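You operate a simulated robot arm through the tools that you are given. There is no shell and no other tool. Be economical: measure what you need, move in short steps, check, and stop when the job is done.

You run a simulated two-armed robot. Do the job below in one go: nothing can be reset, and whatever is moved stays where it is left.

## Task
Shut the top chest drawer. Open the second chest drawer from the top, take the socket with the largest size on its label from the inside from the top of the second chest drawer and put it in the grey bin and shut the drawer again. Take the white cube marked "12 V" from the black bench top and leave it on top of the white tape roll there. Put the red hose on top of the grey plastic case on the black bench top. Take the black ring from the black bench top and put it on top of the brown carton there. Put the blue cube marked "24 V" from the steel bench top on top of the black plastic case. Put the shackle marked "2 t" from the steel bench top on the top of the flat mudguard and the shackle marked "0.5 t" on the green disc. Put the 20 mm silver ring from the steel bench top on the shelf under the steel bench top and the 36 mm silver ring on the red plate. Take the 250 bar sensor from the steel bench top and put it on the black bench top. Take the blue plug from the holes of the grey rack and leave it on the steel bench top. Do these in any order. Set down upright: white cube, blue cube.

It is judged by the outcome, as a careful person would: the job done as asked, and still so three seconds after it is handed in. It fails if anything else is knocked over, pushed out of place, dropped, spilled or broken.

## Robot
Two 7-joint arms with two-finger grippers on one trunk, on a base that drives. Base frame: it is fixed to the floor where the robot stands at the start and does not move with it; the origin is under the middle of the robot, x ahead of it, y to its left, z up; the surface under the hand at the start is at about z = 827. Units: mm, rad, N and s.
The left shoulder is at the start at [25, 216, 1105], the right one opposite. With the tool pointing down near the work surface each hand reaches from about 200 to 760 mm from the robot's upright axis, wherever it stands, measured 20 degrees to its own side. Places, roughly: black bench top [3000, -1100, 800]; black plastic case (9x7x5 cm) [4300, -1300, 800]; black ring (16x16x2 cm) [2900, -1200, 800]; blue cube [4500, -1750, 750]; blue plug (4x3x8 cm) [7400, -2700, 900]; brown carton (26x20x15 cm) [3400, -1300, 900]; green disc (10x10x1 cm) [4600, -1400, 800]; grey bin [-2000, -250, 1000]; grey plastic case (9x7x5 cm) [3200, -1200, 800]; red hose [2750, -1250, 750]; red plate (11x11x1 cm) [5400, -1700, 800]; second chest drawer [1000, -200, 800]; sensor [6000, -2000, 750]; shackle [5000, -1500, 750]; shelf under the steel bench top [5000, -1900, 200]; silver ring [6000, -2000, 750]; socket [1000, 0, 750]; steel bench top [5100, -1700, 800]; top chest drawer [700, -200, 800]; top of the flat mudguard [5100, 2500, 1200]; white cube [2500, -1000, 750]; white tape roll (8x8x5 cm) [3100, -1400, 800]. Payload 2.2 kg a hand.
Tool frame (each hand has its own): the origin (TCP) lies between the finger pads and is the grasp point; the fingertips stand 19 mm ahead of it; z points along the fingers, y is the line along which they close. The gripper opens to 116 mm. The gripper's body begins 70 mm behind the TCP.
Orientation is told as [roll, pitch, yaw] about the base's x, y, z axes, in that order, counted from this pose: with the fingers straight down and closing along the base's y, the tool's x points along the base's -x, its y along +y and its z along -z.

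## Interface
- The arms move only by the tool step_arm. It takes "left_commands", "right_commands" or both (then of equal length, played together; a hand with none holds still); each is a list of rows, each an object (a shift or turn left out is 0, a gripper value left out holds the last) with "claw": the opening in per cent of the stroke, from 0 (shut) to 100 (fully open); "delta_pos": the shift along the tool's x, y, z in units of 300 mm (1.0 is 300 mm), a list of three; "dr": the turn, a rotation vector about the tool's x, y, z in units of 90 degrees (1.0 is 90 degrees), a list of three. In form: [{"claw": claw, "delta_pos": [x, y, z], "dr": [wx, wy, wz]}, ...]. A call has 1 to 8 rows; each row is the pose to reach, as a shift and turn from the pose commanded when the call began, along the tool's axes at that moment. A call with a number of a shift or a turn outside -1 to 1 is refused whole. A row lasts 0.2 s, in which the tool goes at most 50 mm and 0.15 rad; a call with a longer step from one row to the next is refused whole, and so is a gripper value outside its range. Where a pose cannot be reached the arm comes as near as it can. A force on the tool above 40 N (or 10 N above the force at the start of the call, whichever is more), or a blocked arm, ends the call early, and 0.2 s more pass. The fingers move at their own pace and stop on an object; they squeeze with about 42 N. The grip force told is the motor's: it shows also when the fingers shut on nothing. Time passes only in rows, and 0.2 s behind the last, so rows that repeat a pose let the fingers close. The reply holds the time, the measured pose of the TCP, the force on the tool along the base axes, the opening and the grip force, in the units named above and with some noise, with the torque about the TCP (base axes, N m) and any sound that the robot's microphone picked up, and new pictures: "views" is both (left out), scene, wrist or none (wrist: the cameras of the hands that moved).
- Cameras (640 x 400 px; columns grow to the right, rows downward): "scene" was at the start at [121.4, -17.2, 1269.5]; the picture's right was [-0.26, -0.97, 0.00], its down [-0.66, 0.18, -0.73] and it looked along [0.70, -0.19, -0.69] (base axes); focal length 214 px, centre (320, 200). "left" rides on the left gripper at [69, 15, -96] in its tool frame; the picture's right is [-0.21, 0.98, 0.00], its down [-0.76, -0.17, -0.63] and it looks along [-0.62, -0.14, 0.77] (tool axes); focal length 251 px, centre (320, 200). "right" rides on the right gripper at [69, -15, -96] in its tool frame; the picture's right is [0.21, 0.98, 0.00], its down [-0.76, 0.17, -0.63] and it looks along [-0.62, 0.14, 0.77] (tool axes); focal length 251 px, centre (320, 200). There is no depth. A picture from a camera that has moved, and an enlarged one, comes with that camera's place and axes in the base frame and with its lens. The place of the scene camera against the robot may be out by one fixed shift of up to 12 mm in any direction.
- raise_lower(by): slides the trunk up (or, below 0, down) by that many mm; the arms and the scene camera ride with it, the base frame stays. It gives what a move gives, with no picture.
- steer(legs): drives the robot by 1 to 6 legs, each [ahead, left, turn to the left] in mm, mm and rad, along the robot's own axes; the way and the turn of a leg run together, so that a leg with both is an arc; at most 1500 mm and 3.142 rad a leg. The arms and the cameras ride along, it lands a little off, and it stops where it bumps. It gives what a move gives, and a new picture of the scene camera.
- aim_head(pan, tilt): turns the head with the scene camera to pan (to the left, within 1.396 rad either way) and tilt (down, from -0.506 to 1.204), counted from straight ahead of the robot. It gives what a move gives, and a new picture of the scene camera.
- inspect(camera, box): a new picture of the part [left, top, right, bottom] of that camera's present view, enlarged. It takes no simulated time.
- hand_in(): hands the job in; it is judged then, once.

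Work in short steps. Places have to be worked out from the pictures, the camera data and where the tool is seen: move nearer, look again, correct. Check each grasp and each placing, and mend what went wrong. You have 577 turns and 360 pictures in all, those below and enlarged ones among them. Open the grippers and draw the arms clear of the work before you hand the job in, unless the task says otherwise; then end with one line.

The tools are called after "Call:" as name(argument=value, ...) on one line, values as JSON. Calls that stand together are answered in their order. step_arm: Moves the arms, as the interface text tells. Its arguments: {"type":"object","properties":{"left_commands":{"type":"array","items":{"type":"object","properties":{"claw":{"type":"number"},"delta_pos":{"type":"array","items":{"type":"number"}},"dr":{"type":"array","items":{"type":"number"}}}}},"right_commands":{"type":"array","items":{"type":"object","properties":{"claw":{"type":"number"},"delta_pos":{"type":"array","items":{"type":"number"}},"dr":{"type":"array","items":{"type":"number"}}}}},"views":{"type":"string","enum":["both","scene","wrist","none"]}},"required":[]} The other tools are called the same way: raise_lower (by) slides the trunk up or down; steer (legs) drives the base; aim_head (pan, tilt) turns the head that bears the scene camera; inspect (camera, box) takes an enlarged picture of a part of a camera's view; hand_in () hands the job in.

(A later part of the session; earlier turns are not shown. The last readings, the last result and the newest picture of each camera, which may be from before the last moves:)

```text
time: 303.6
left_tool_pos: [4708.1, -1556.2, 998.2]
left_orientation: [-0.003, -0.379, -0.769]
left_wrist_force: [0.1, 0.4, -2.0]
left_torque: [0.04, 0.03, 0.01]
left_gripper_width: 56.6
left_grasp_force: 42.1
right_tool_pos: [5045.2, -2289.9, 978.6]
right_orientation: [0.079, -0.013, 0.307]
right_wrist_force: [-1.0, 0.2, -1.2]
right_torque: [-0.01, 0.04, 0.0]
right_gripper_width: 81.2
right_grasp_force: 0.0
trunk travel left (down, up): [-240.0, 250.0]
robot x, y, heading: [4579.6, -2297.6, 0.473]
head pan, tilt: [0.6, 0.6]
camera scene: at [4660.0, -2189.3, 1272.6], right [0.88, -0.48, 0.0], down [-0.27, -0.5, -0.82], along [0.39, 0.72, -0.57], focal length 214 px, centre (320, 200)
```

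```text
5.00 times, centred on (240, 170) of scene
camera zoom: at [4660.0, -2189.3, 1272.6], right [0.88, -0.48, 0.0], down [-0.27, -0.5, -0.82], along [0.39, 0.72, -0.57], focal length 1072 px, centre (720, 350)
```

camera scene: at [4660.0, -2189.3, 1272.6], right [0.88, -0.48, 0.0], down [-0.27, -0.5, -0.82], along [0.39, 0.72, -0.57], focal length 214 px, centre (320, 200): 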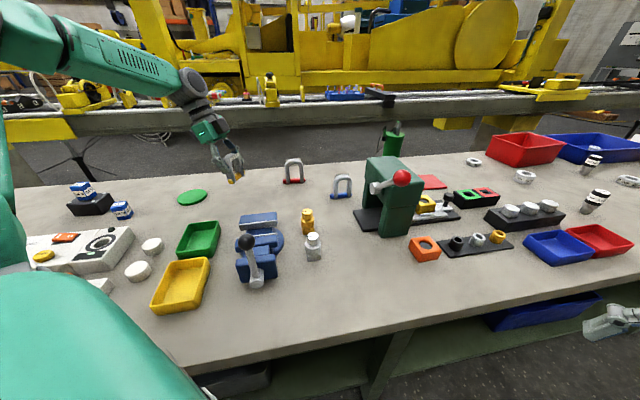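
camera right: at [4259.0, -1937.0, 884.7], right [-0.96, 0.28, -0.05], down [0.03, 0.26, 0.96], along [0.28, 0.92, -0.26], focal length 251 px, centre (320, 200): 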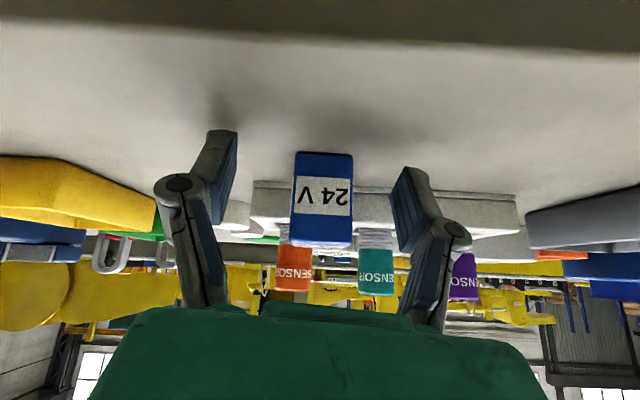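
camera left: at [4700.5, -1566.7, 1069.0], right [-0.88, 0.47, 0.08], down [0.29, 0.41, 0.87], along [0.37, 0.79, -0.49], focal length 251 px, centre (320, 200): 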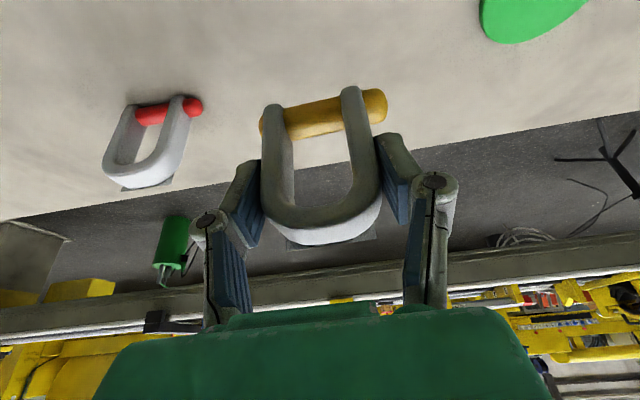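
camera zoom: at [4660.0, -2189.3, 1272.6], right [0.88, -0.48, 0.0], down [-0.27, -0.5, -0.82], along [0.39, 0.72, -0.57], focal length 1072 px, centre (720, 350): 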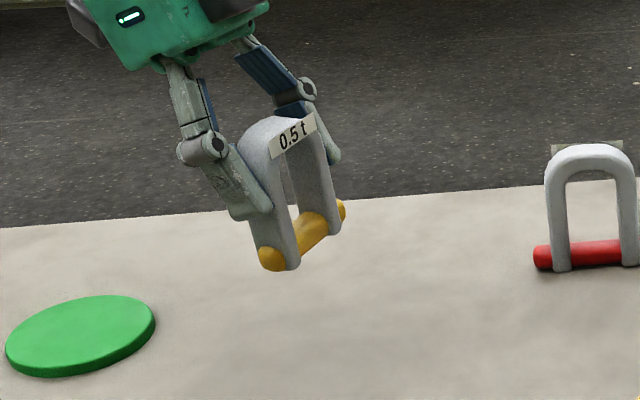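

The yellow one is "0.5 t". I rotate the hand back, then shift the base toward the green disc.

Call:
step_arm(left_commands=[{"claw": 0, "dr": [-0.034, 0, -0.087]}, {"claw": 0, "dr": [-0.069, 0, -0.174]}, {"claw": 0, "dr": [-0.103, 0, -0.26]}, {"claw": 0, "dr": [-0.137, 0, -0.347]}, {"claw": 0, "dr": [-0.172, 0, -0.434]}, {"claw": 0, "dr": [-0.206, 0, -0.52]}, {"claw": 0, "dr": [-0.24, 0, -0.607]}, {"claw": 0, "dr": [-0.274, 0, -0.694]}], views="none")

Call:
step_arm(left_commands=[{"claw": 0, "dr": [-0.034, 0, -0.087]}, {"claw": 0, "dr": [-0.069, 0, -0.174]}, {"claw": 0, "dr": [-0.103, 0, -0.26]}, {"claw": 0, "dr": [-0.137, 0, -0.347]}, {"claw": 0, "dr": [-0.172, 0, -0.434]}], views="none")

Call:
steer(legs=[[-98, 123, 0]])

Call:
inspect(camera="left", box=[0, 0, 640, 400])

```text
time: 305.4
left_tool_pos: [4709.6, -1556.5, 998.9]
left_orientation: [-0.003, -0.378, 0.408]
left_wrist_force: [0.9, 0.6, -3.0]
left_torque: [0.03, 0.01, -0.01]
left_gripper_width: 56.8
left_grasp_force: 41.8
right_tool_pos: [5046.0, -2291.0, 978.5]
right_orientation: [0.079, -0.013, 0.307]
right_wrist_force: [-0.3, -0.2, 0.5]
right_torque: [0.02, -0.02, 0.01]
right_gripper_width: 81.2
right_grasp_force: 0.0
trunk travel left (down, up): [-240.0, 250.0]
robot x, y, heading: [4586.8, -2292.8, 0.479]
head pan, tilt: [0.6, 0.6]
```

```text
time: 306.6
left_tool_pos: [4709.5, -1556.4, 999.2]
left_orientation: [-0.002, -0.377, 1.141]
left_wrist_force: [0.6, 0.5, -1.3]
left_torque: [-0.02, 0.02, -0.05]
left_gripper_width: 56.8
left_grasp_force: 41.9
right_tool_pos: [5045.3, -2290.5, 978.3]
right_orientation: [0.077, -0.013, 0.308]
right_wrist_force: [-0.8, 0.0, -0.6]
right_torque: [0.01, 0.0, -0.01]
right_gripper_width: 81.1
right_grasp_force: 0.1
trunk travel left (down, up): [-240.0, 250.0]
robot x, y, heading: [4586.2, -2293.0, 0.473]
head pan, tilt: [0.6, 0.6]
```

```text
time: 308.0
left_tool_pos: [4570.9, -1503.2, 1004.7]
left_orientation: [0.009, -0.385, 1.137]
left_wrist_force: [1.5, -0.2, -2.8]
left_torque: [0.0, 0.05, 0.04]
left_gripper_width: 56.8
left_grasp_force: 42.2
right_tool_pos: [4906.4, -2237.6, 976.5]
right_orientation: [0.091, -0.01, 0.306]
right_wrist_force: [0.2, -0.1, 1.3]
right_torque: [0.06, -0.03, -0.02]
right_gripper_width: 81.1
right_grasp_force: 0.2
trunk travel left (down, up): [-240.0, 250.0]
robot x, y, heading: [4445.3, -2234.7, 0.475]
head pan, tilt: [0.6, 0.6]
camera scene: at [4527.6, -2147.3, 1273.5], right [0.88, -0.48, -0.02], down [-0.28, -0.49, -0.83], along [0.39, 0.73, -0.56], focal length 214 px, centre (320, 200)
```

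scene: 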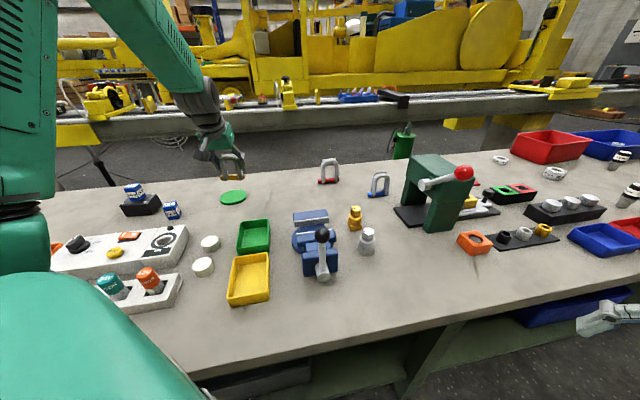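

```text
1.00 times, centred on (320, 200) of left (not enlarged: the box is as wide or as high as the picture)
camera zoom: at [4515.4, -1587.9, 1070.0], right [-0.8, 0.59, 0.09], down [0.35, 0.35, 0.87], along [0.48, 0.73, -0.49], focal length 251 px, centre (320, 200)
```

zoom: 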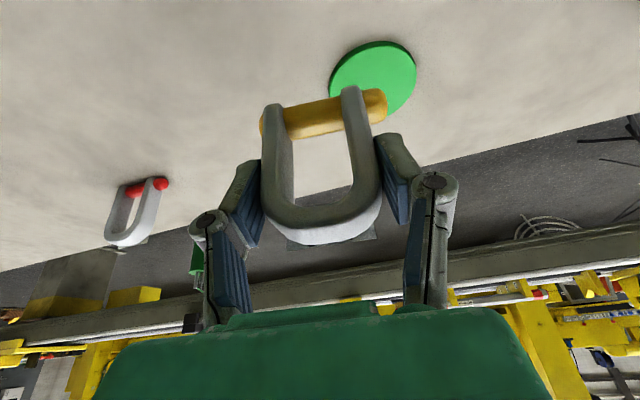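

Disc centre ≈(4554,-1402). I carry the shackle over it and down to 22 mm above.

Call:
step_arm(left_commands=[{"claw": 0, "delta_pos": [-0.1, 0.075, 0.04]}, {"claw": 0, "delta_pos": [-0.2, 0.15, 0.08]}, {"claw": 0, "delta_pos": [-0.261, 0.193, 0.106]}, {"claw": 0, "delta_pos": [-0.215, 0.193, 0.22]}, {"claw": 0, "delta_pos": [-0.17, 0.193, 0.33]}, {"claw": 0, "delta_pos": [-0.142, 0.193, 0.4]}, {"claw": 0, "delta_pos": [-0.142, 0.193, 0.4]}], views="wrist")

Call:
inspect(camera="scene", box=[190, 130, 280, 220])

```text
time: 309.6
left_tool_pos: [4553.5, -1405.4, 911.4]
left_orientation: [0.005, -0.386, 1.133]
left_wrist_force: [0.0, 0.1, -1.5]
left_torque: [0.0, 0.08, 0.02]
left_gripper_width: 56.8
left_grasp_force: 41.8
right_tool_pos: [4906.6, -2241.6, 977.8]
right_orientation: [0.092, -0.012, 0.302]
right_wrist_force: [-0.3, 0.2, 0.8]
right_torque: [0.05, 0.0, -0.02]
right_gripper_width: 81.2
right_grasp_force: 0.1
trunk travel left (down, up): [-240.0, 250.0]
robot x, y, heading: [4441.3, -2232.2, 0.473]
head pan, tilt: [0.6, 0.6]
camera left: at [4497.6, -1491.2, 976.5], right [-0.8, 0.59, 0.09], down [0.35, 0.35, 0.87], along [0.48, 0.73, -0.49], focal length 251 px, centre (320, 200)
```

left: 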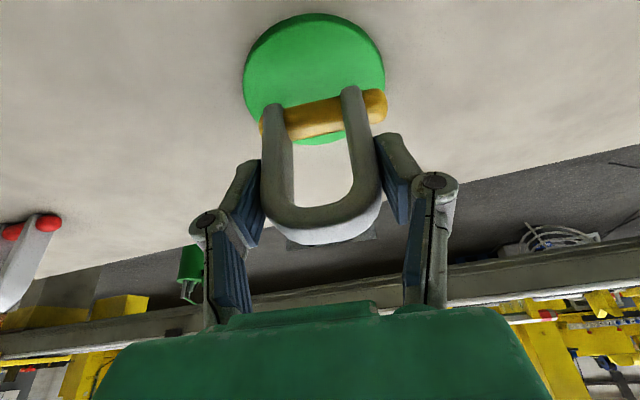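

```text
4.44 times, centred on (235, 175) of scene
camera zoom: at [4528.3, -2149.5, 1273.5], right [0.88, -0.48, -0.01], down [-0.28, -0.49, -0.83], along [0.39, 0.73, -0.56], focal length 953 px, centre (698, 311)
```

zoom: 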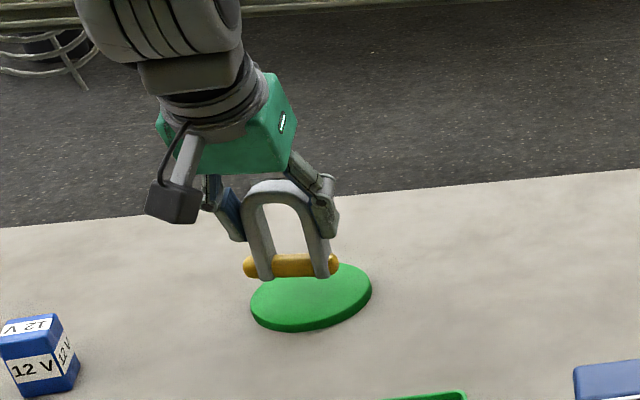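

Well centred above the disc. I lower to contact.

Call:
step_arm(left_commands=[{"claw": 0, "delta_pos": [0.015, 0, 0.037]}, {"claw": 0, "delta_pos": [0.023, 0, 0.056]}, {"claw": 0, "delta_pos": [0.026, 0, 0.065]}, {"claw": 0, "delta_pos": [0.03, 0, 0.074]}, {"claw": 0, "delta_pos": [0.033, 0, 0.082]}, {"claw": 0, "delta_pos": [0.036, 0, 0.09]}], views="wrist")

```text
time: 310.7
left_tool_pos: [4546.8, -1393.9, 884.9]
left_orientation: [-0.01, -0.387, 1.138]
left_wrist_force: [-4.1, -17.0, 22.9]
left_torque: [-0.69, -0.01, -0.14]
left_gripper_width: 56.7
left_grasp_force: 42.3
right_tool_pos: [4895.8, -2228.6, 982.3]
right_orientation: [0.078, -0.019, 0.306]
right_wrist_force: [0.7, 0.5, 0.1]
right_torque: [-0.05, 0.03, -0.01]
right_gripper_width: 81.2
right_grasp_force: 0.1
trunk travel left (down, up): [-240.0, 250.0]
robot x, y, heading: [4441.4, -2232.4, 0.477]
head pan, tilt: [0.6, 0.6]
stopped in row 5 (left hand): the force on the tool passed its limit at 42 N (the readings are from after the stop); the commanded pose is now the measured one
camera left: at [4490.3, -1477.9, 949.0], right [-0.8, 0.59, 0.07], down [0.34, 0.35, 0.87], along [0.49, 0.72, -0.48], focal length 251 px, centre (320, 200)
```

left: 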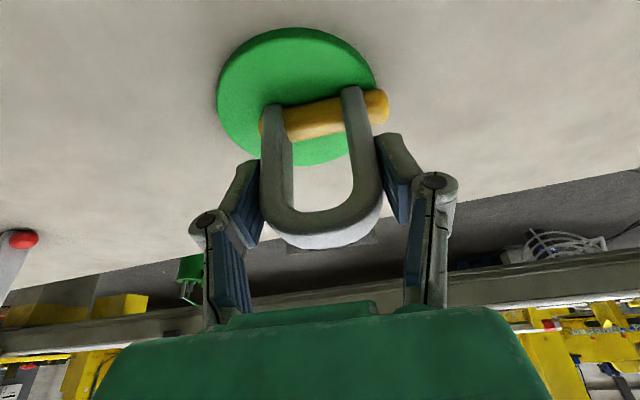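

It's on the disc but 15 mm beyond centre (the torso swayed). I lift slightly, shift back 12 mm, and set down.

Call:
step_arm(left_commands=[{"claw": 0, "delta_pos": [-0.01, 0, -0.025]}, {"claw": 0, "delta_pos": [0.027, 0.01, -0.04]}, {"claw": 0, "delta_pos": [0.027, 0.01, -0.04]}, {"claw": 0, "delta_pos": [0.03, 0.01, -0.028]}, {"claw": 0, "delta_pos": [0.033, 0.01, -0.02]}], views="wrist")

```text
time: 311.9
left_tool_pos: [4538.4, -1400.6, 884.8]
left_orientation: [-0.013, -0.388, 1.141]
left_wrist_force: [-0.7, -5.6, 15.9]
left_torque: [-0.1, -0.08, -0.03]
left_gripper_width: 56.6
left_grasp_force: 42.3
right_tool_pos: [4895.8, -2228.0, 982.4]
right_orientation: [0.075, -0.018, 0.304]
right_wrist_force: [0.4, -0.1, -1.0]
right_torque: [0.01, -0.01, -0.02]
right_gripper_width: 81.5
right_grasp_force: 0.1
trunk travel left (down, up): [-240.0, 250.0]
robot x, y, heading: [4439.6, -2230.3, 0.476]
head pan, tilt: [0.6, 0.6]
camera left: at [4482.7, -1484.8, 949.0], right [-0.8, 0.59, 0.07], down [0.34, 0.35, 0.87], along [0.49, 0.72, -0.48], focal length 251 px, centre (320, 200)
```

left: 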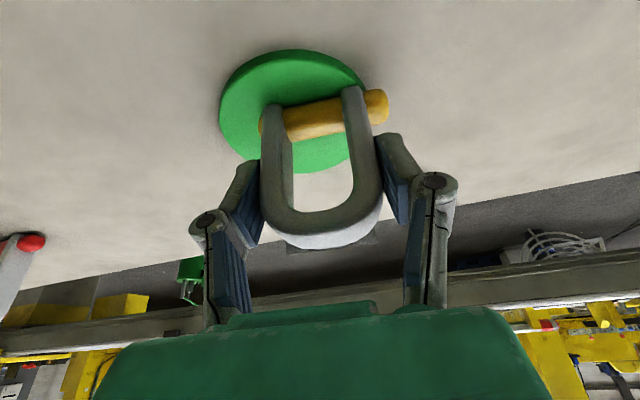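

Now it needs 17 mm shift along the bench to the right. I lift, shift and set down again.

Call:
step_arm(left_commands=[{"claw": 0, "delta_pos": [-0.01, 0, -0.027]}, {"claw": 0, "delta_pos": [-0.01, -0.055, -0.027]}, {"claw": 0, "delta_pos": [-0.01, -0.055, -0.027]}, {"claw": 0, "delta_pos": [-0.005, -0.055, -0.012]}, {"claw": 0, "delta_pos": [-0.002, -0.055, -0.005]}], views="wrist")

```text
time: 313.1
left_tool_pos: [4554.7, -1407.1, 886.3]
left_orientation: [-0.01, -0.385, 1.14]
left_wrist_force: [0.2, -6.0, 7.6]
left_torque: [-0.26, -0.07, -0.09]
left_gripper_width: 56.7
left_grasp_force: 42.2
right_tool_pos: [4897.0, -2226.5, 983.4]
right_orientation: [0.077, -0.02, 0.305]
right_wrist_force: [-0.4, 0.3, -0.7]
right_torque: [0.02, 0.01, 0.01]
right_gripper_width: 81.1
right_grasp_force: 0.2
trunk travel left (down, up): [-240.0, 250.0]
robot x, y, heading: [4439.9, -2228.2, 0.477]
head pan, tilt: [0.6, 0.6]
camera left: at [4497.8, -1491.5, 949.4], right [-0.8, 0.59, 0.07], down [0.34, 0.35, 0.87], along [0.49, 0.72, -0.48], focal length 251 px, centre (320, 200)
```

left: 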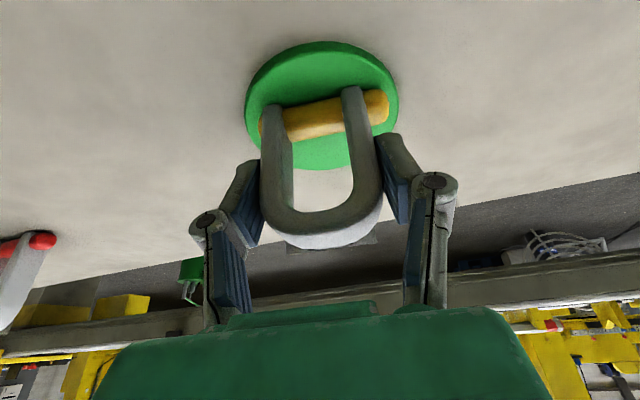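

Centred on the disc, in contact. I open and lift away.

Call:
step_arm(left_commands=[{"claw": 75}, {"claw": 75}, {"delta_pos": [-0.03, 0, -0.08]}, {"delta_pos": [-0.08, 0, -0.2]}, {"delta_pos": [-0.13, 0, -0.33]}, {"delta_pos": [-0.18, 0, -0.45]}], views="wrist")

Call:
inspect(camera="scene", box=[180, 130, 340, 230])

```text
time: 314.5
left_tool_pos: [4552.5, -1405.8, 1029.1]
left_orientation: [-0.011, -0.383, 1.139]
left_wrist_force: [0.8, -1.0, -0.2]
left_torque: [-0.01, -0.03, 0.03]
left_gripper_width: 87.2
left_grasp_force: 0.0
right_tool_pos: [4896.4, -2225.2, 982.0]
right_orientation: [0.075, -0.019, 0.305]
right_wrist_force: [-0.1, 0.9, 0.6]
right_torque: [0.02, 0.01, 0.03]
right_gripper_width: 81.1
right_grasp_force: 0.1
trunk travel left (down, up): [-240.0, 250.0]
robot x, y, heading: [4442.0, -2232.0, 0.477]
head pan, tilt: [0.6, 0.6]
camera left: at [4496.2, -1490.3, 1093.6], right [-0.8, 0.59, 0.07], down [0.34, 0.36, 0.87], along [0.49, 0.72, -0.49], focal length 251 px, centre (320, 200)
```

left: 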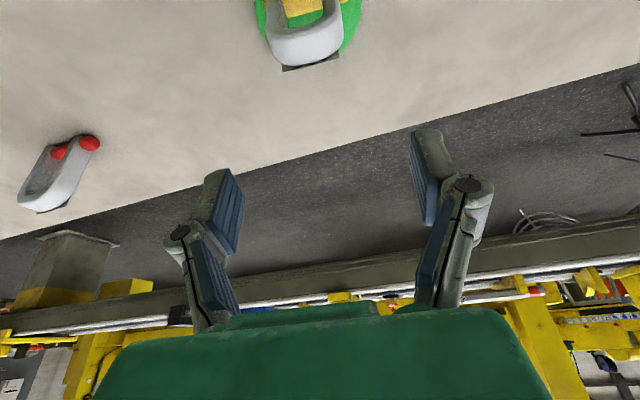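

```text
4.00 times, centred on (260, 180) of scene
camera zoom: at [4516.7, -2128.4, 1272.9], right [0.88, -0.48, 0.0], down [-0.27, -0.5, -0.82], along [0.39, 0.72, -0.57], focal length 858 px, centre (560, 280)
```

zoom: 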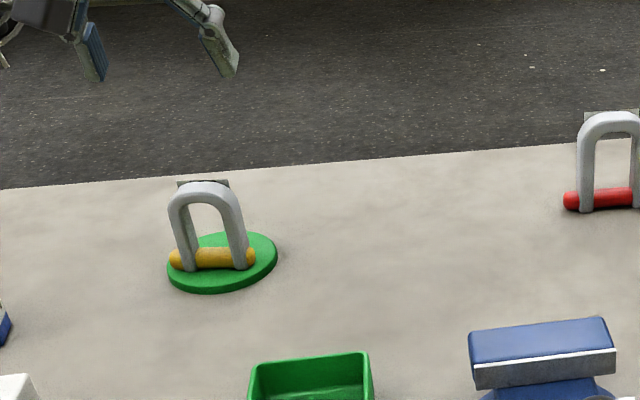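

The 0.5 t shackle stands on the green disc. Now the red one at ≈(4920,-1476): I retract the hand a bit and shift the base along.

Call:
step_arm(left_commands=[{"delta_pos": [0.12, 0, -0.05]}, {"delta_pos": [0.24, 0, -0.1]}, {"delta_pos": [0.36, 0, -0.15]}, {"delta_pos": [0.46, 0, -0.19]}, {"delta_pos": [0.46, 0, -0.19]}], views="none")

Call:
steer(legs=[[257, -263, 0]])

Call:
inspect(camera="left", box=[0, 0, 640, 400])

```text
time: 315.7
left_tool_pos: [4489.1, -1541.2, 1028.3]
left_orientation: [-0.01, -0.384, 1.139]
left_wrist_force: [0.4, -0.1, -0.3]
left_torque: [-0.03, -0.02, 0.0]
left_gripper_width: 87.0
left_grasp_force: 0.0
right_tool_pos: [4896.9, -2223.5, 981.3]
right_orientation: [0.074, -0.018, 0.306]
right_wrist_force: [-0.1, -0.2, -0.3]
right_torque: [0.02, 0.01, 0.01]
right_gripper_width: 81.3
right_grasp_force: 0.1
trunk travel left (down, up): [-240.0, 250.0]
robot x, y, heading: [4442.5, -2233.3, 0.481]
head pan, tilt: [0.6, 0.6]
```

```text
time: 318.1
left_tool_pos: [4840.3, -1659.2, 1029.0]
left_orientation: [-0.01, -0.383, 1.136]
left_wrist_force: [0.7, -0.1, 0.3]
left_torque: [0.04, 0.03, 0.02]
left_gripper_width: 87.2
left_grasp_force: 0.1
right_tool_pos: [5244.9, -2345.1, 981.9]
right_orientation: [0.076, -0.018, 0.3]
right_wrist_force: [0.1, 0.1, 0.4]
right_torque: [0.02, -0.03, 0.01]
right_gripper_width: 81.3
right_grasp_force: 0.1
trunk travel left (down, up): [-240.0, 250.0]
robot x, y, heading: [4789.8, -2350.4, 0.474]
head pan, tilt: [0.6, 0.6]
camera scene: at [4863.5, -2243.3, 1272.6], right [0.88, -0.48, 0.0], down [-0.27, -0.5, -0.82], along [0.39, 0.72, -0.57], focal length 214 px, centre (320, 200)
```

scene: 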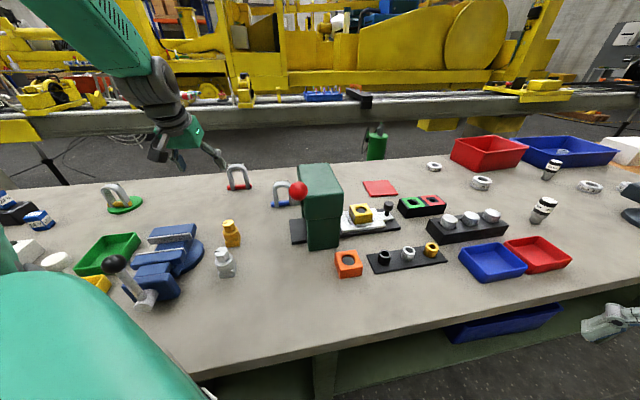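

```text
1.00 times, centred on (320, 200) of left (not enlarged: the box is as wide or as high as the picture)
camera zoom: at [4783.8, -1742.6, 1093.2], right [-0.8, 0.6, 0.07], down [0.34, 0.35, 0.87], along [0.49, 0.72, -0.49], focal length 251 px, centre (320, 200)
```

zoom: 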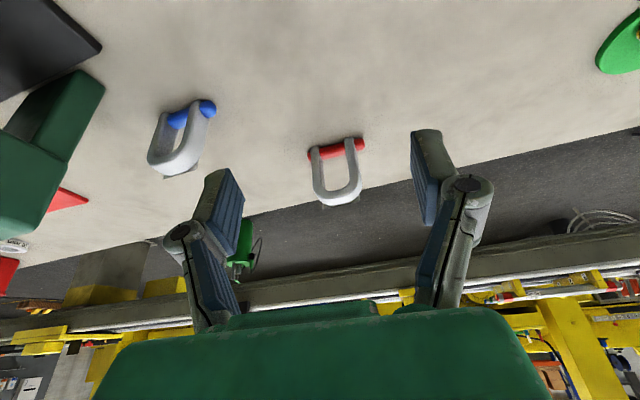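

Red at (4922,-1482), aligned with the hand. I move above it with a bit more tilt.

Call:
step_arm(left_commands=[{"claw": 95, "delta_pos": [-0.12, 0, 0.06], "dr": [0, -0.04, 0]}, {"delta_pos": [-0.24, 0, 0.12], "dr": [0, -0.08, 0]}, {"delta_pos": [-0.36, 0, 0.18], "dr": [0, -0.095, 0]}, {"delta_pos": [-0.48, 0, 0.25], "dr": [0, -0.095, 0]}, {"delta_pos": [-0.578, 0, 0.305], "dr": [0, -0.095, 0]}, {"delta_pos": [-0.578, 0, 0.305], "dr": [0, -0.095, 0]}], views="wrist")

```text
time: 319.5
left_tool_pos: [4921.5, -1482.8, 1010.9]
left_orientation: [-0.013, -0.532, 1.141]
left_wrist_force: [-0.6, 0.2, 0.1]
left_torque: [-0.04, -0.06, -0.02]
left_gripper_width: 110.3
left_grasp_force: 0.2
right_tool_pos: [5242.8, -2345.0, 982.7]
right_orientation: [0.074, -0.019, 0.299]
right_wrist_force: [-0.5, 0.1, 0.9]
right_torque: [-0.02, -0.01, 0.0]
right_gripper_width: 81.2
right_grasp_force: 0.1
trunk travel left (down, up): [-240.0, 250.0]
robot x, y, heading: [4788.1, -2348.7, 0.467]
head pan, tilt: [0.6, 0.6]
camera left: at [4861.0, -1574.1, 1058.7], right [-0.81, 0.58, 0.1], down [0.28, 0.23, 0.93], along [0.52, 0.78, -0.35], focal length 251 px, centre (320, 200)
```

left: 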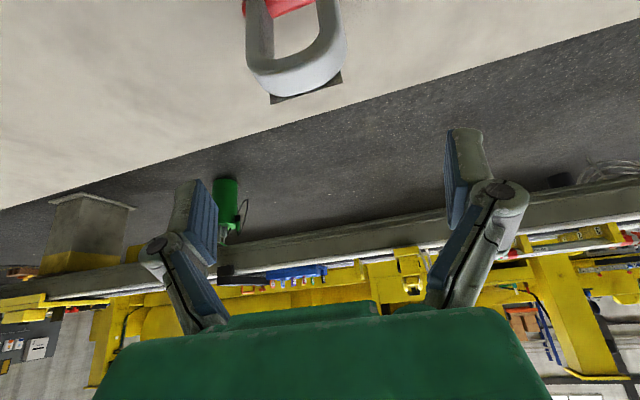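

I correct to (4936,-1472) and descend to z≈888.

Call:
step_arm(left_commands=[{"delta_pos": [0.02, -0.029, 0.1]}, {"delta_pos": [0.08, -0.029, 0.22]}, {"delta_pos": [0.13, -0.029, 0.32]}, {"delta_pos": [0.162, -0.029, 0.38]}, {"delta_pos": [0.162, -0.029, 0.38]}], views="wrist")

```text
time: 320.7
left_tool_pos: [4941.7, -1478.0, 891.5]
left_orientation: [-0.008, -0.538, 1.137]
left_wrist_force: [0.8, -0.6, 0.6]
left_torque: [0.0, 0.01, 0.01]
left_gripper_width: 110.1
left_grasp_force: 0.0
right_tool_pos: [5246.9, -2350.1, 982.7]
right_orientation: [0.083, -0.019, 0.3]
right_wrist_force: [-0.6, 0.7, 0.4]
right_torque: [0.01, -0.04, 0.01]
right_gripper_width: 81.3
right_grasp_force: 0.0
trunk travel left (down, up): [-240.0, 250.0]
robot x, y, heading: [4792.0, -2348.5, 0.47]
head pan, tilt: [0.6, 0.6]
camera left: at [4880.9, -1570.2, 939.9], right [-0.81, 0.58, 0.1], down [0.28, 0.23, 0.93], along [0.52, 0.78, -0.35], focal length 251 px, centre (320, 200)
```

left: 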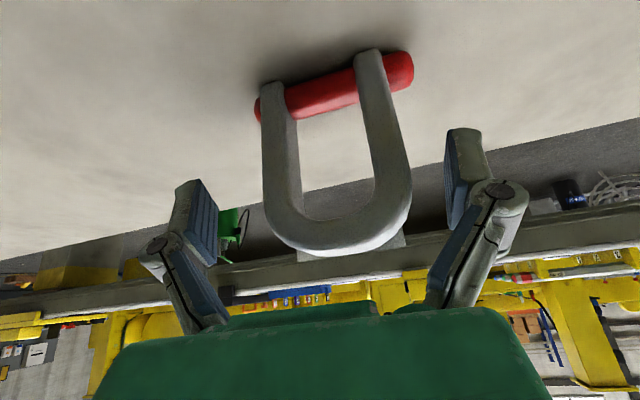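

Nearly centred; I shift 9 mm and close, then lift gently.

Call:
step_arm(left_commands=[{"delta_pos": [0, 0.03, 0]}, {"claw": 0, "delta_pos": [0, 0.03, 0]}, {"claw": 0, "delta_pos": [0, 0.03, 0]}, {"claw": 0, "delta_pos": [0, 0.03, 0]}, {"claw": 0, "delta_pos": [-0.04, 0.03, -0.07]}, {"claw": 0, "delta_pos": [-0.1, 0.03, -0.16]}, {"claw": 0, "delta_pos": [-0.16, 0.03, -0.26]}, {"claw": 0, "delta_pos": [-0.21, 0.03, -0.36]}], views="wrist")

```text
time: 322.5
left_tool_pos: [4929.4, -1473.8, 1015.0]
left_orientation: [-0.01, -0.534, 1.136]
left_wrist_force: [0.2, 0.0, -5.2]
left_torque: [-0.04, -0.02, -0.01]
left_gripper_width: 73.9
left_grasp_force: 42.7
right_tool_pos: [5245.3, -2348.9, 982.6]
right_orientation: [0.082, -0.02, 0.302]
right_wrist_force: [0.6, 0.9, 0.6]
right_torque: [-0.02, -0.02, -0.01]
right_gripper_width: 81.1
right_grasp_force: 0.0
trunk travel left (down, up): [-240.0, 250.0]
robot x, y, heading: [4789.9, -2348.2, 0.469]
head pan, tilt: [0.6, 0.6]
camera left: at [4869.9, -1565.6, 1063.1], right [-0.81, 0.58, 0.1], down [0.28, 0.23, 0.93], along [0.52, 0.78, -0.35], focal length 251 px, centre (320, 200)
```

left: 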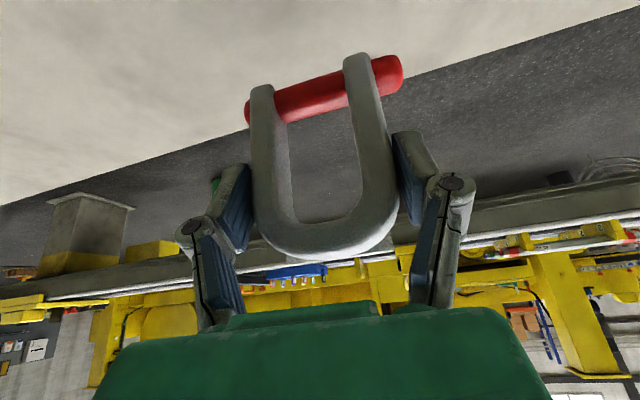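

Held (74 mm). I retract and raise it, drive away from the bench, and then turn it to read its tag.

Call:
step_arm(left_commands=[{"claw": 0, "delta_pos": [0.07, 0, -0.12]}, {"claw": 0, "delta_pos": [0.16, 0, -0.23]}, {"claw": 0, "delta_pos": [0.27, 0, -0.32]}, {"claw": 0, "delta_pos": [0.39, 0, -0.39]}, {"claw": 0, "delta_pos": [0.5, 0, -0.45]}], views="none")

Call:
steer(legs=[[-243, -252, 0]])

Call:
step_arm(left_commands=[{"claw": 0, "dr": [0.048, 0, 0.08]}, {"claw": 0, "dr": [0.096, 0, 0.16]}, {"claw": 0, "dr": [0.144, 0, 0.24]}, {"claw": 0, "dr": [0.192, 0, 0.32]}, {"claw": 0, "dr": [0.24, 0, 0.4]}, {"claw": 0, "dr": [0.288, 0, 0.48]}, {"claw": 0, "dr": [0.336, 0, 0.56]}, {"claw": 0, "dr": [0.384, 0, 0.64]}], views="none")

Call:
step_arm(left_commands=[{"claw": 0, "dr": [0.048, 0, 0.08]}, {"claw": 0, "dr": [0.096, 0, 0.16]}, {"claw": 0, "dr": [0.144, 0, 0.24]}, {"claw": 0, "dr": [0.192, 0, 0.32]}, {"claw": 0, "dr": [0.24, 0, 0.4]}, {"claw": 0, "dr": [0.288, 0, 0.48]}], views="scene")

```text
time: 323.7
left_tool_pos: [4847.6, -1652.3, 1055.1]
left_orientation: [-0.008, -0.536, 1.136]
left_wrist_force: [-0.1, -0.4, -5.6]
left_torque: [-0.01, -0.01, 0.01]
left_gripper_width: 73.7
left_grasp_force: 42.1
right_tool_pos: [5245.5, -2348.8, 981.4]
right_orientation: [0.081, -0.018, 0.3]
right_wrist_force: [-0.4, 0.5, -0.1]
right_torque: [0.0, 0.03, 0.01]
right_gripper_width: 81.4
right_grasp_force: 0.2
trunk travel left (down, up): [-240.0, 250.0]
robot x, y, heading: [4790.4, -2347.4, 0.472]
head pan, tilt: [0.6, 0.6]
```

```text
time: 325.9
left_tool_pos: [4740.0, -1978.5, 1049.2]
left_orientation: [-0.017, -0.531, 1.139]
left_wrist_force: [-1.1, 1.1, -6.1]
left_torque: [-0.04, -0.02, -0.01]
left_gripper_width: 73.6
left_grasp_force: 41.7
right_tool_pos: [5138.8, -2676.0, 983.7]
right_orientation: [0.072, -0.021, 0.301]
right_wrist_force: [0.2, 0.8, 1.3]
right_torque: [0.01, -0.01, -0.03]
right_gripper_width: 81.3
right_grasp_force: 0.2
trunk travel left (down, up): [-240.0, 250.0]
robot x, y, heading: [4690.3, -2681.9, 0.469]
head pan, tilt: [0.6, 0.6]
camera scene: at [4755.8, -2566.8, 1271.9], right [0.88, -0.48, 0.01], down [-0.27, -0.51, -0.82], along [0.4, 0.72, -0.57], focal length 214 px, centre (320, 200)
```

scene: 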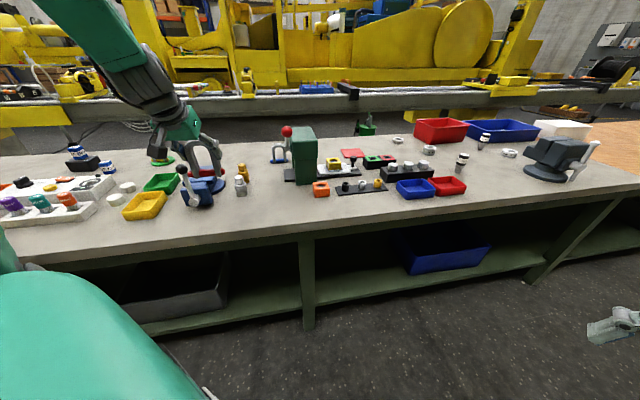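

```text
time: 327.7
left_tool_pos: [4744.8, -1992.6, 1058.2]
left_orientation: [-0.002, -0.545, -0.041]
left_wrist_force: [0.0, 0.4, -5.3]
left_torque: [0.0, 0.06, -0.04]
left_gripper_width: 73.5
left_grasp_force: 42.3
right_tool_pos: [5142.4, -2688.7, 981.6]
right_orientation: [0.086, -0.019, 0.299]
right_wrist_force: [-0.1, -0.9, 0.9]
right_torque: [0.01, 0.0, 0.04]
right_gripper_width: 81.3
right_grasp_force: 0.0
trunk travel left (down, up): [-240.0, 250.0]
robot x, y, heading: [4685.5, -2683.2, 0.47]
head pan, tilt: [0.6, 0.6]
```

```text
time: 329.1
left_tool_pos: [4738.3, -1981.1, 1052.9]
left_orientation: [0.0, -0.554, -0.924]
left_wrist_force: [0.2, -0.3, -5.9]
left_torque: [-0.01, 0.01, -0.01]
left_gripper_width: 73.3
left_grasp_force: 41.6
right_tool_pos: [5138.2, -2679.0, 983.1]
right_orientation: [0.078, -0.023, 0.3]
right_wrist_force: [0.6, 0.5, 0.3]
right_torque: [-0.01, -0.01, 0.0]
right_gripper_width: 81.4
right_grasp_force: 0.0
trunk travel left (down, up): [-240.0, 250.0]
robot x, y, heading: [4681.2, -2680.3, 0.473]
head pan, tilt: [0.6, 0.6]
camera scene: at [4757.7, -2569.8, 1272.3], right [0.88, -0.48, 0.01], down [-0.27, -0.5, -0.82], along [0.4, 0.72, -0.57], focal length 214 px, centre (320, 200)
```

scene: 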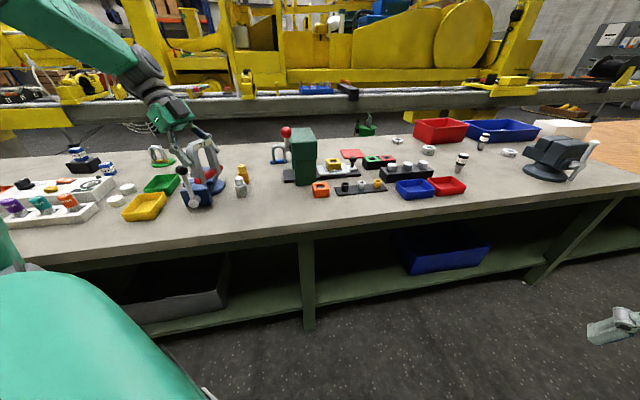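

Call:
inspect(camera="scene", box=[160, 110, 240, 200])

```text
4.44 times, centred on (200, 155) of scene
camera zoom: at [4757.7, -2569.8, 1272.3], right [0.88, -0.48, 0.01], down [-0.27, -0.5, -0.82], along [0.4, 0.72, -0.57], focal length 953 px, centre (853, 400)
```

zoom: 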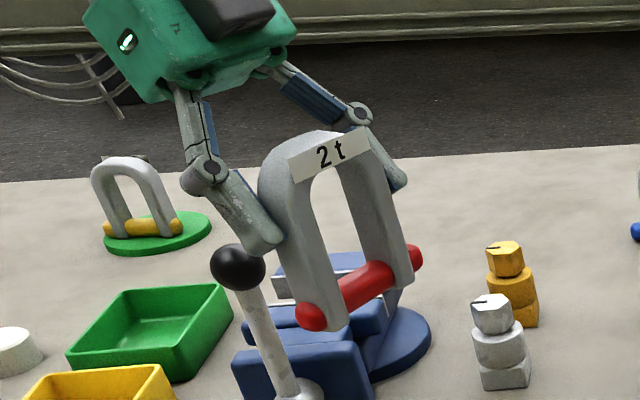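

Confirmed: "2 t". I tuck the hand in before driving it to the mudguard on the far side.

Call:
step_arm(left_commands=[{"claw": 0, "delta_pos": [-0.086, -0.018, 0.053], "dr": [-0.05, 0, -0.081]}, {"claw": 0, "delta_pos": [-0.172, -0.035, 0.106], "dr": [-0.1, 0, -0.162]}, {"claw": 0, "delta_pos": [-0.258, -0.053, 0.16], "dr": [-0.15, 0, -0.243]}, {"claw": 0, "delta_pos": [-0.344, -0.07, 0.213], "dr": [-0.2, 0, -0.324]}, {"claw": 0, "delta_pos": [-0.43, -0.088, 0.266], "dr": [-0.25, 0, -0.405]}, {"claw": 0, "delta_pos": [-0.515, -0.105, 0.319], "dr": [-0.3, 0, -0.486]}, {"claw": 0, "delta_pos": [-0.6, -0.12, 0.372], "dr": [-0.35, 0, -0.567]}, {"claw": 0, "delta_pos": [-0.687, -0.14, 0.425], "dr": [-0.4, 0, -0.648]}], views="none")

Call:
aim_head(pan=1.35, tilt=0.1)

```text
time: 330.9
left_tool_pos: [4853.9, -2183.0, 1039.1]
left_orientation: [-0.025, -0.555, 0.3]
left_wrist_force: [-1.9, 0.8, -3.6]
left_torque: [0.04, 0.15, 0.01]
left_gripper_width: 73.3
left_grasp_force: 41.7
left hand out of reach, approached as far as the arm can: row 8
right_tool_pos: [5137.8, -2677.3, 983.9]
right_orientation: [0.075, -0.025, 0.303]
right_wrist_force: [-0.5, -0.1, 0.5]
right_torque: [-0.03, -0.03, 0.02]
right_gripper_width: 80.9
right_grasp_force: 0.1
trunk travel left (down, up): [-240.0, 250.0]
robot x, y, heading: [4686.2, -2680.4, 0.467]
head pan, tilt: [0.6, 0.6]
```

```text
time: 332.0
left_tool_pos: [4858.6, -2193.7, 1042.3]
left_orientation: [-0.015, -0.553, 0.288]
left_wrist_force: [0.2, -0.2, -5.6]
left_torque: [-0.04, 0.05, 0.04]
left_gripper_width: 73.4
left_grasp_force: 42.0
right_tool_pos: [5142.2, -2686.6, 982.1]
right_orientation: [0.084, -0.021, 0.3]
right_wrist_force: [0.0, 0.0, 0.6]
right_torque: [0.01, -0.02, 0.02]
right_gripper_width: 81.2
right_grasp_force: 0.0
trunk travel left (down, up): [-240.0, 250.0]
robot x, y, heading: [4688.3, -2684.3, 0.47]
head pan, tilt: [1.349, 0.099]
camera scene: at [4784.0, -2587.7, 1311.6], right [0.7, -0.71, 0.0], down [-0.13, -0.13, -0.98], along [0.7, 0.69, -0.18], focal length 214 px, centre (320, 200)
```

scene: 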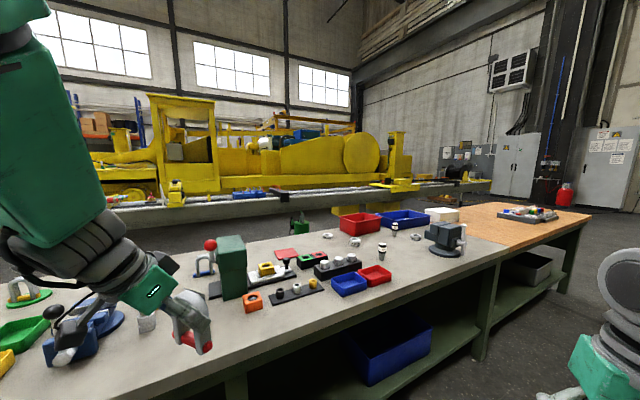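

Call:
inspect(camera="scene", box=[0, 0, 640, 400])

```text
1.00 times, centred on (320, 200) of scene (not enlarged: the box is as wide or as high as the picture)
camera zoom: at [4784.0, -2587.7, 1311.6], right [0.7, -0.71, 0.0], down [-0.13, -0.13, -0.98], along [0.7, 0.69, -0.18], focal length 214 px, centre (320, 200)
```

zoom: 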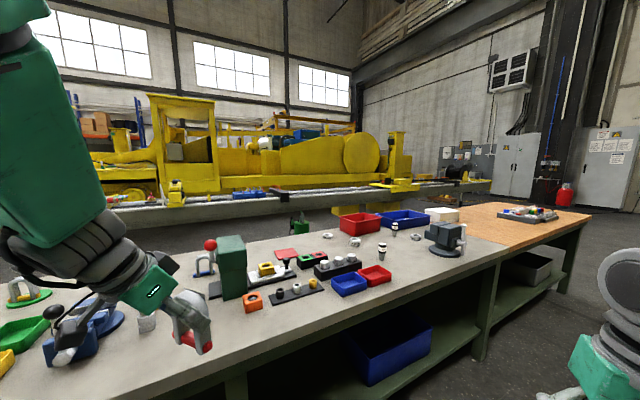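

The head seems to be limited by the raised left arm, so I keep it forward. I plan to go around the left end of the benches (gap between chest and black bench), as the conveyor's near end is there. I turn and drive along the aisle.

Call:
aim_head(pan=0, tilt=0.35)

Call:
steer(legs=[[0, 0, 2.39], [1400, 0, 0], [1400, 0, 0]])

```text
time: 333.5
left_tool_pos: [4858.8, -2188.8, 1043.6]
left_orientation: [0.0, -0.552, 0.276]
left_wrist_force: [0.3, 0.1, -6.5]
left_torque: [0.0, -0.02, -0.02]
left_gripper_width: 73.0
left_grasp_force: 42.2
right_tool_pos: [5140.2, -2683.0, 982.7]
right_orientation: [0.079, -0.023, 0.301]
right_wrist_force: [-0.7, -0.2, -0.3]
right_torque: [-0.05, -0.01, 0.0]
right_gripper_width: 81.3
right_grasp_force: 0.2
trunk travel left (down, up): [-240.0, 250.0]
robot x, y, heading: [4683.3, -2683.3, 0.473]
head pan, tilt: [0.0, 0.351]
camera scene: at [4800.7, -2611.2, 1295.5], right [0.45, -0.89, 0.0], down [-0.31, -0.16, -0.94], along [0.84, 0.42, -0.35], focal length 214 px, centre (320, 200)
```

scene: 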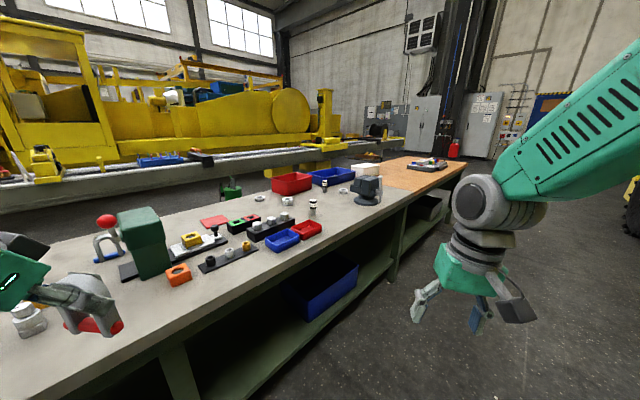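

```text
time: 352.8
left_tool_pos: [1516.5, -2179.9, 1043.7]
left_orientation: [0.005, -0.554, 2.673]
left_wrist_force: [-0.3, 0.4, -5.7]
left_torque: [0.01, -0.06, -0.03]
left_gripper_width: 72.5
left_grasp_force: 42.1
right_tool_pos: [1641.1, -1626.0, 982.0]
right_orientation: [0.084, -0.02, 2.703]
right_wrist_force: [0.4, -0.3, -0.4]
right_torque: [0.0, 0.0, 0.0]
right_gripper_width: 81.1
right_grasp_force: 0.1
trunk travel left (down, up): [-240.0, 250.0]
robot x, y, heading: [1978.2, -1937.2, 2.869]
head pan, tilt: [0.0, 0.351]
camera scene: at [1842.5, -1899.0, 1295.5], right [0.27, 0.96, 0.0], down [0.33, -0.09, -0.94], along [-0.9, 0.25, -0.35], focal length 214 px, centre (320, 200)
```

scene: 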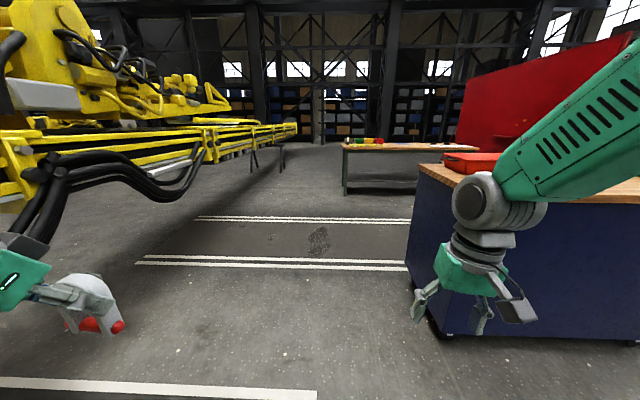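

I turn to face the gap between the chest and the black bench.

Call:
steer(legs=[[0, 0, -1.35]])

```text
time: 356.6
left_tool_pos: [1640.2, -1545.0, 1046.0]
left_orientation: [0.005, -0.557, 1.322]
left_wrist_force: [0.1, 0.1, -6.1]
left_torque: [-0.08, 0.01, 0.03]
left_gripper_width: 72.2
left_grasp_force: 41.5
right_tool_pos: [2209.3, -1547.2, 982.8]
right_orientation: [0.086, -0.022, 1.345]
right_wrist_force: [-0.1, -0.1, 0.1]
right_torque: [-0.02, -0.02, 0.01]
right_gripper_width: 81.4
right_grasp_force: 0.0
trunk travel left (down, up): [-240.0, 250.0]
robot x, y, heading: [1974.9, -1937.6, 1.516]
head pan, tilt: [0.0, 0.351]
camera scene: at [1979.9, -1799.3, 1295.5], right [1.0, -0.05, 0.0], down [-0.02, -0.35, -0.94], along [0.05, 0.94, -0.35], focal length 214 px, centre (320, 200)
```

scene: 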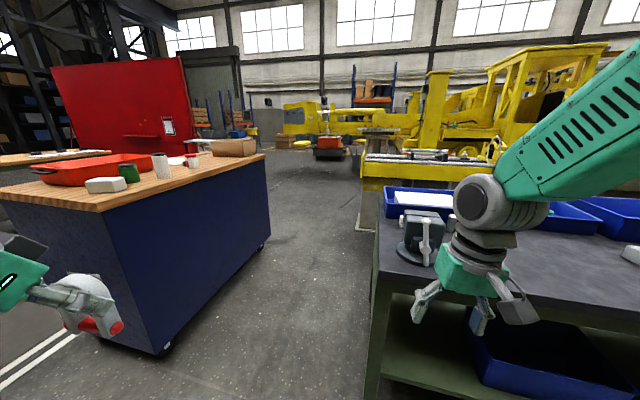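

The gap is about 1.1 m wide. I raise the trunk 200 mm (the mudguard is high anyway) and thread through at heading 1.29.

Call:
raise_lower(by=200)

Call:
steer(legs=[[838, 340, 0], [0, 0, -0.226], [1000, 0, 0]])

```text
time: 358.7
left_tool_pos: [1640.9, -1546.9, 1246.4]
left_orientation: [0.003, -0.557, 1.321]
left_wrist_force: [0.0, 0.5, -5.9]
left_torque: [-0.07, 0.02, 0.0]
left_gripper_width: 72.3
left_grasp_force: 42.0
right_tool_pos: [2208.1, -1548.8, 1183.0]
right_orientation: [0.085, -0.022, 1.345]
right_wrist_force: [0.0, -0.2, -0.5]
right_torque: [0.03, -0.06, 0.0]
right_gripper_width: 81.2
right_grasp_force: 0.0
trunk travel left (down, up): [-440.0, 50.0]
robot x, y, heading: [1975.2, -1938.0, 1.514]
head pan, tilt: [0.0, 0.351]
```

```text
time: 369.1
left_tool_pos: [1700.2, 331.3, 1247.5]
left_orientation: [0.002, -0.557, 1.103]
left_wrist_force: [-0.8, 0.4, -5.6]
left_torque: [-0.06, 0.0, 0.02]
left_gripper_width: 72.2
left_grasp_force: 41.6
right_tool_pos: [2254.6, 206.9, 1184.0]
right_orientation: [0.084, -0.024, 1.129]
right_wrist_force: [-0.3, 0.2, -0.2]
right_torque: [0.0, 0.02, 0.0]
right_gripper_width: 81.3
right_grasp_force: 0.0
trunk travel left (down, up): [-440.0, 50.0]
robot x, y, heading: [1944.5, -126.5, 1.295]
head pan, tilt: [0.0, 0.351]
camera scene: at [1977.0, 11.0, 1495.6], right [0.96, -0.27, 0.0], down [-0.09, -0.33, -0.94], along [0.25, 0.9, -0.35], focal length 214 px, centre (320, 200)
```

scene: 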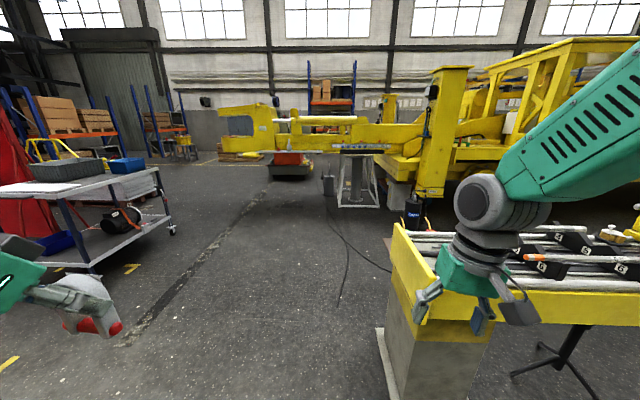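

Through the gap. I go on past the conveyor's end and turn right into the corridor before the machine.

Call:
steer(legs=[[1450, 40, 0], [0, 0, -1.14]])

```text
time: 379.2
left_tool_pos: [2600.9, 1709.3, 1246.9]
left_orientation: [0.003, -0.56, -0.025]
left_wrist_force: [0.0, 0.0, -6.8]
left_torque: [-0.02, 0.05, 0.0]
left_gripper_width: 71.9
left_grasp_force: 41.6
right_tool_pos: [2725.7, 1155.4, 1184.3]
right_orientation: [0.087, -0.026, 0.0]
right_wrist_force: [0.0, -0.4, -0.1]
right_torque: [-0.02, 0.0, -0.02]
right_gripper_width: 81.1
right_grasp_force: 0.0
trunk travel left (down, up): [-440.0, 50.0]
robot x, y, heading: [2294.5, 1297.4, 0.171]
head pan, tilt: [0.0, 0.351]
camera scene: at [2426.9, 1323.8, 1495.5], right [0.17, -0.99, 0.0], down [-0.34, -0.06, -0.94], along [0.92, 0.16, -0.35], focal length 214 px, centre (320, 200)
```

scene: 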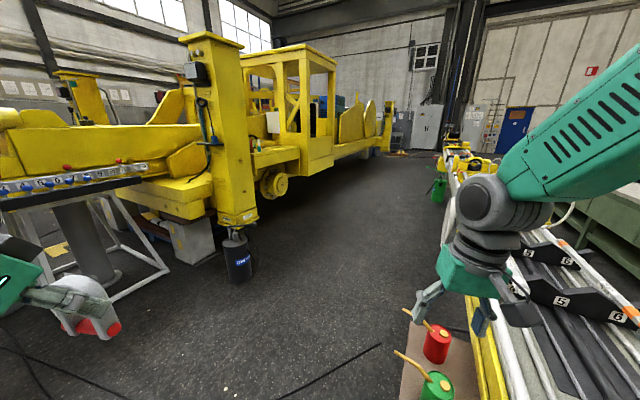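

The corridor is clear, and the flat mudguard (with a bottle on it) is ahead-left near (5100,2500). I drive up.

Call:
steer(legs=[[1140, -20, 0], [1100, -20, 0], [0, 0, 1.0]])

```text
time: 392.8
left_tool_pos: [4323.5, 2110.8, 1248.4]
left_orientation: [0.001, -0.562, 0.982]
left_wrist_force: [0.0, -0.4, -5.9]
left_torque: [-0.08, 0.04, 0.01]
left_gripper_width: 72.1
left_grasp_force: 41.9
right_tool_pos: [4859.3, 1920.8, 1184.6]
right_orientation: [0.089, -0.028, 1.009]
right_wrist_force: [-0.3, -0.2, 0.2]
right_torque: [0.02, -0.01, 0.03]
right_gripper_width: 81.1
right_grasp_force: 0.0
trunk travel left (down, up): [-440.0, 50.0]
robot x, y, heading: [4508.5, 1633.7, 1.183]
head pan, tilt: [0.0, 0.351]
camera scene: at [4560.4, 1763.3, 1495.5], right [0.92, -0.38, 0.0], down [-0.13, -0.32, -0.94], along [0.36, 0.87, -0.35], focal length 214 px, centre (320, 200)
```

scene: 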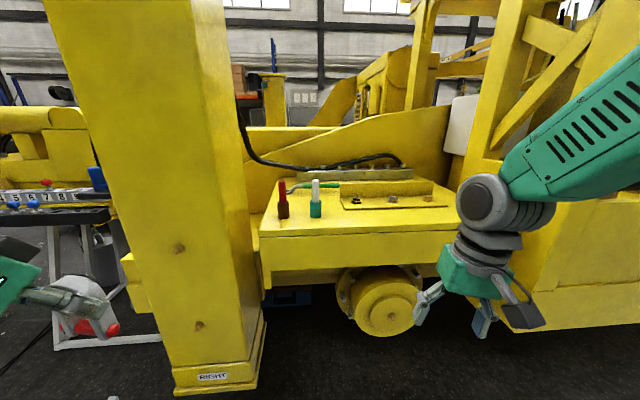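

The flat mudguard top carries two markers and a plate with nuts; the front strip is free. I check with the right wrist camera to get its height.

Call:
inspect(camera="right", box=[0, 0, 640, 400])

Call:
inspect(camera="scene", box=[240, 150, 480, 290])

```text
1.00 times, centred on (320, 200) of right (not enlarged: the box is as wide or as high as the picture)
camera zoom: at [4841.8, 1847.4, 1279.0], right [-0.94, 0.33, 0.08], down [0.3, 0.68, 0.66], along [0.17, 0.65, -0.74], focal length 251 px, centre (320, 200)
```

zoom: 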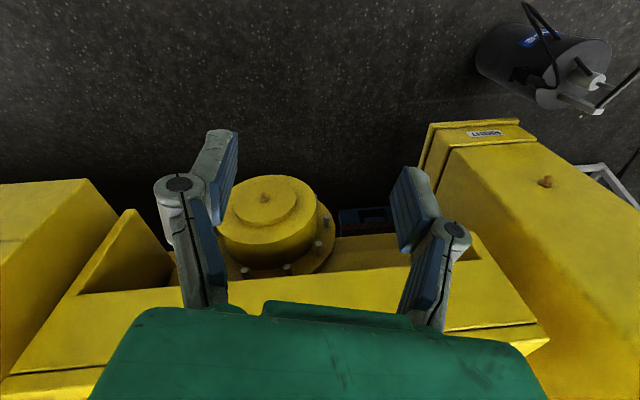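

```text
2.67 times, centred on (360, 220) of scene
camera zoom: at [4560.4, 1763.3, 1495.5], right [0.92, -0.38, 0.0], down [-0.13, -0.32, -0.94], along [0.36, 0.87, -0.35], focal length 572 px, centre (213, 147)
```

zoom: 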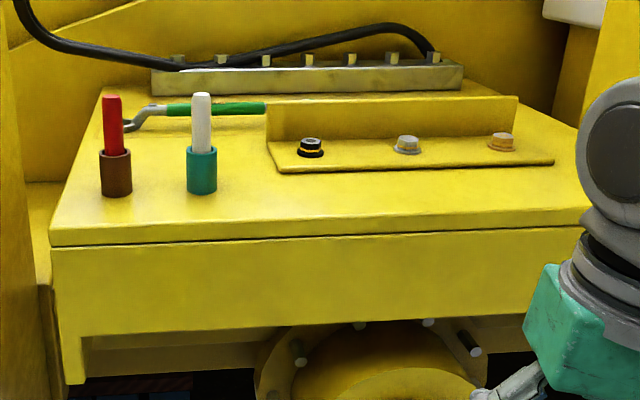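

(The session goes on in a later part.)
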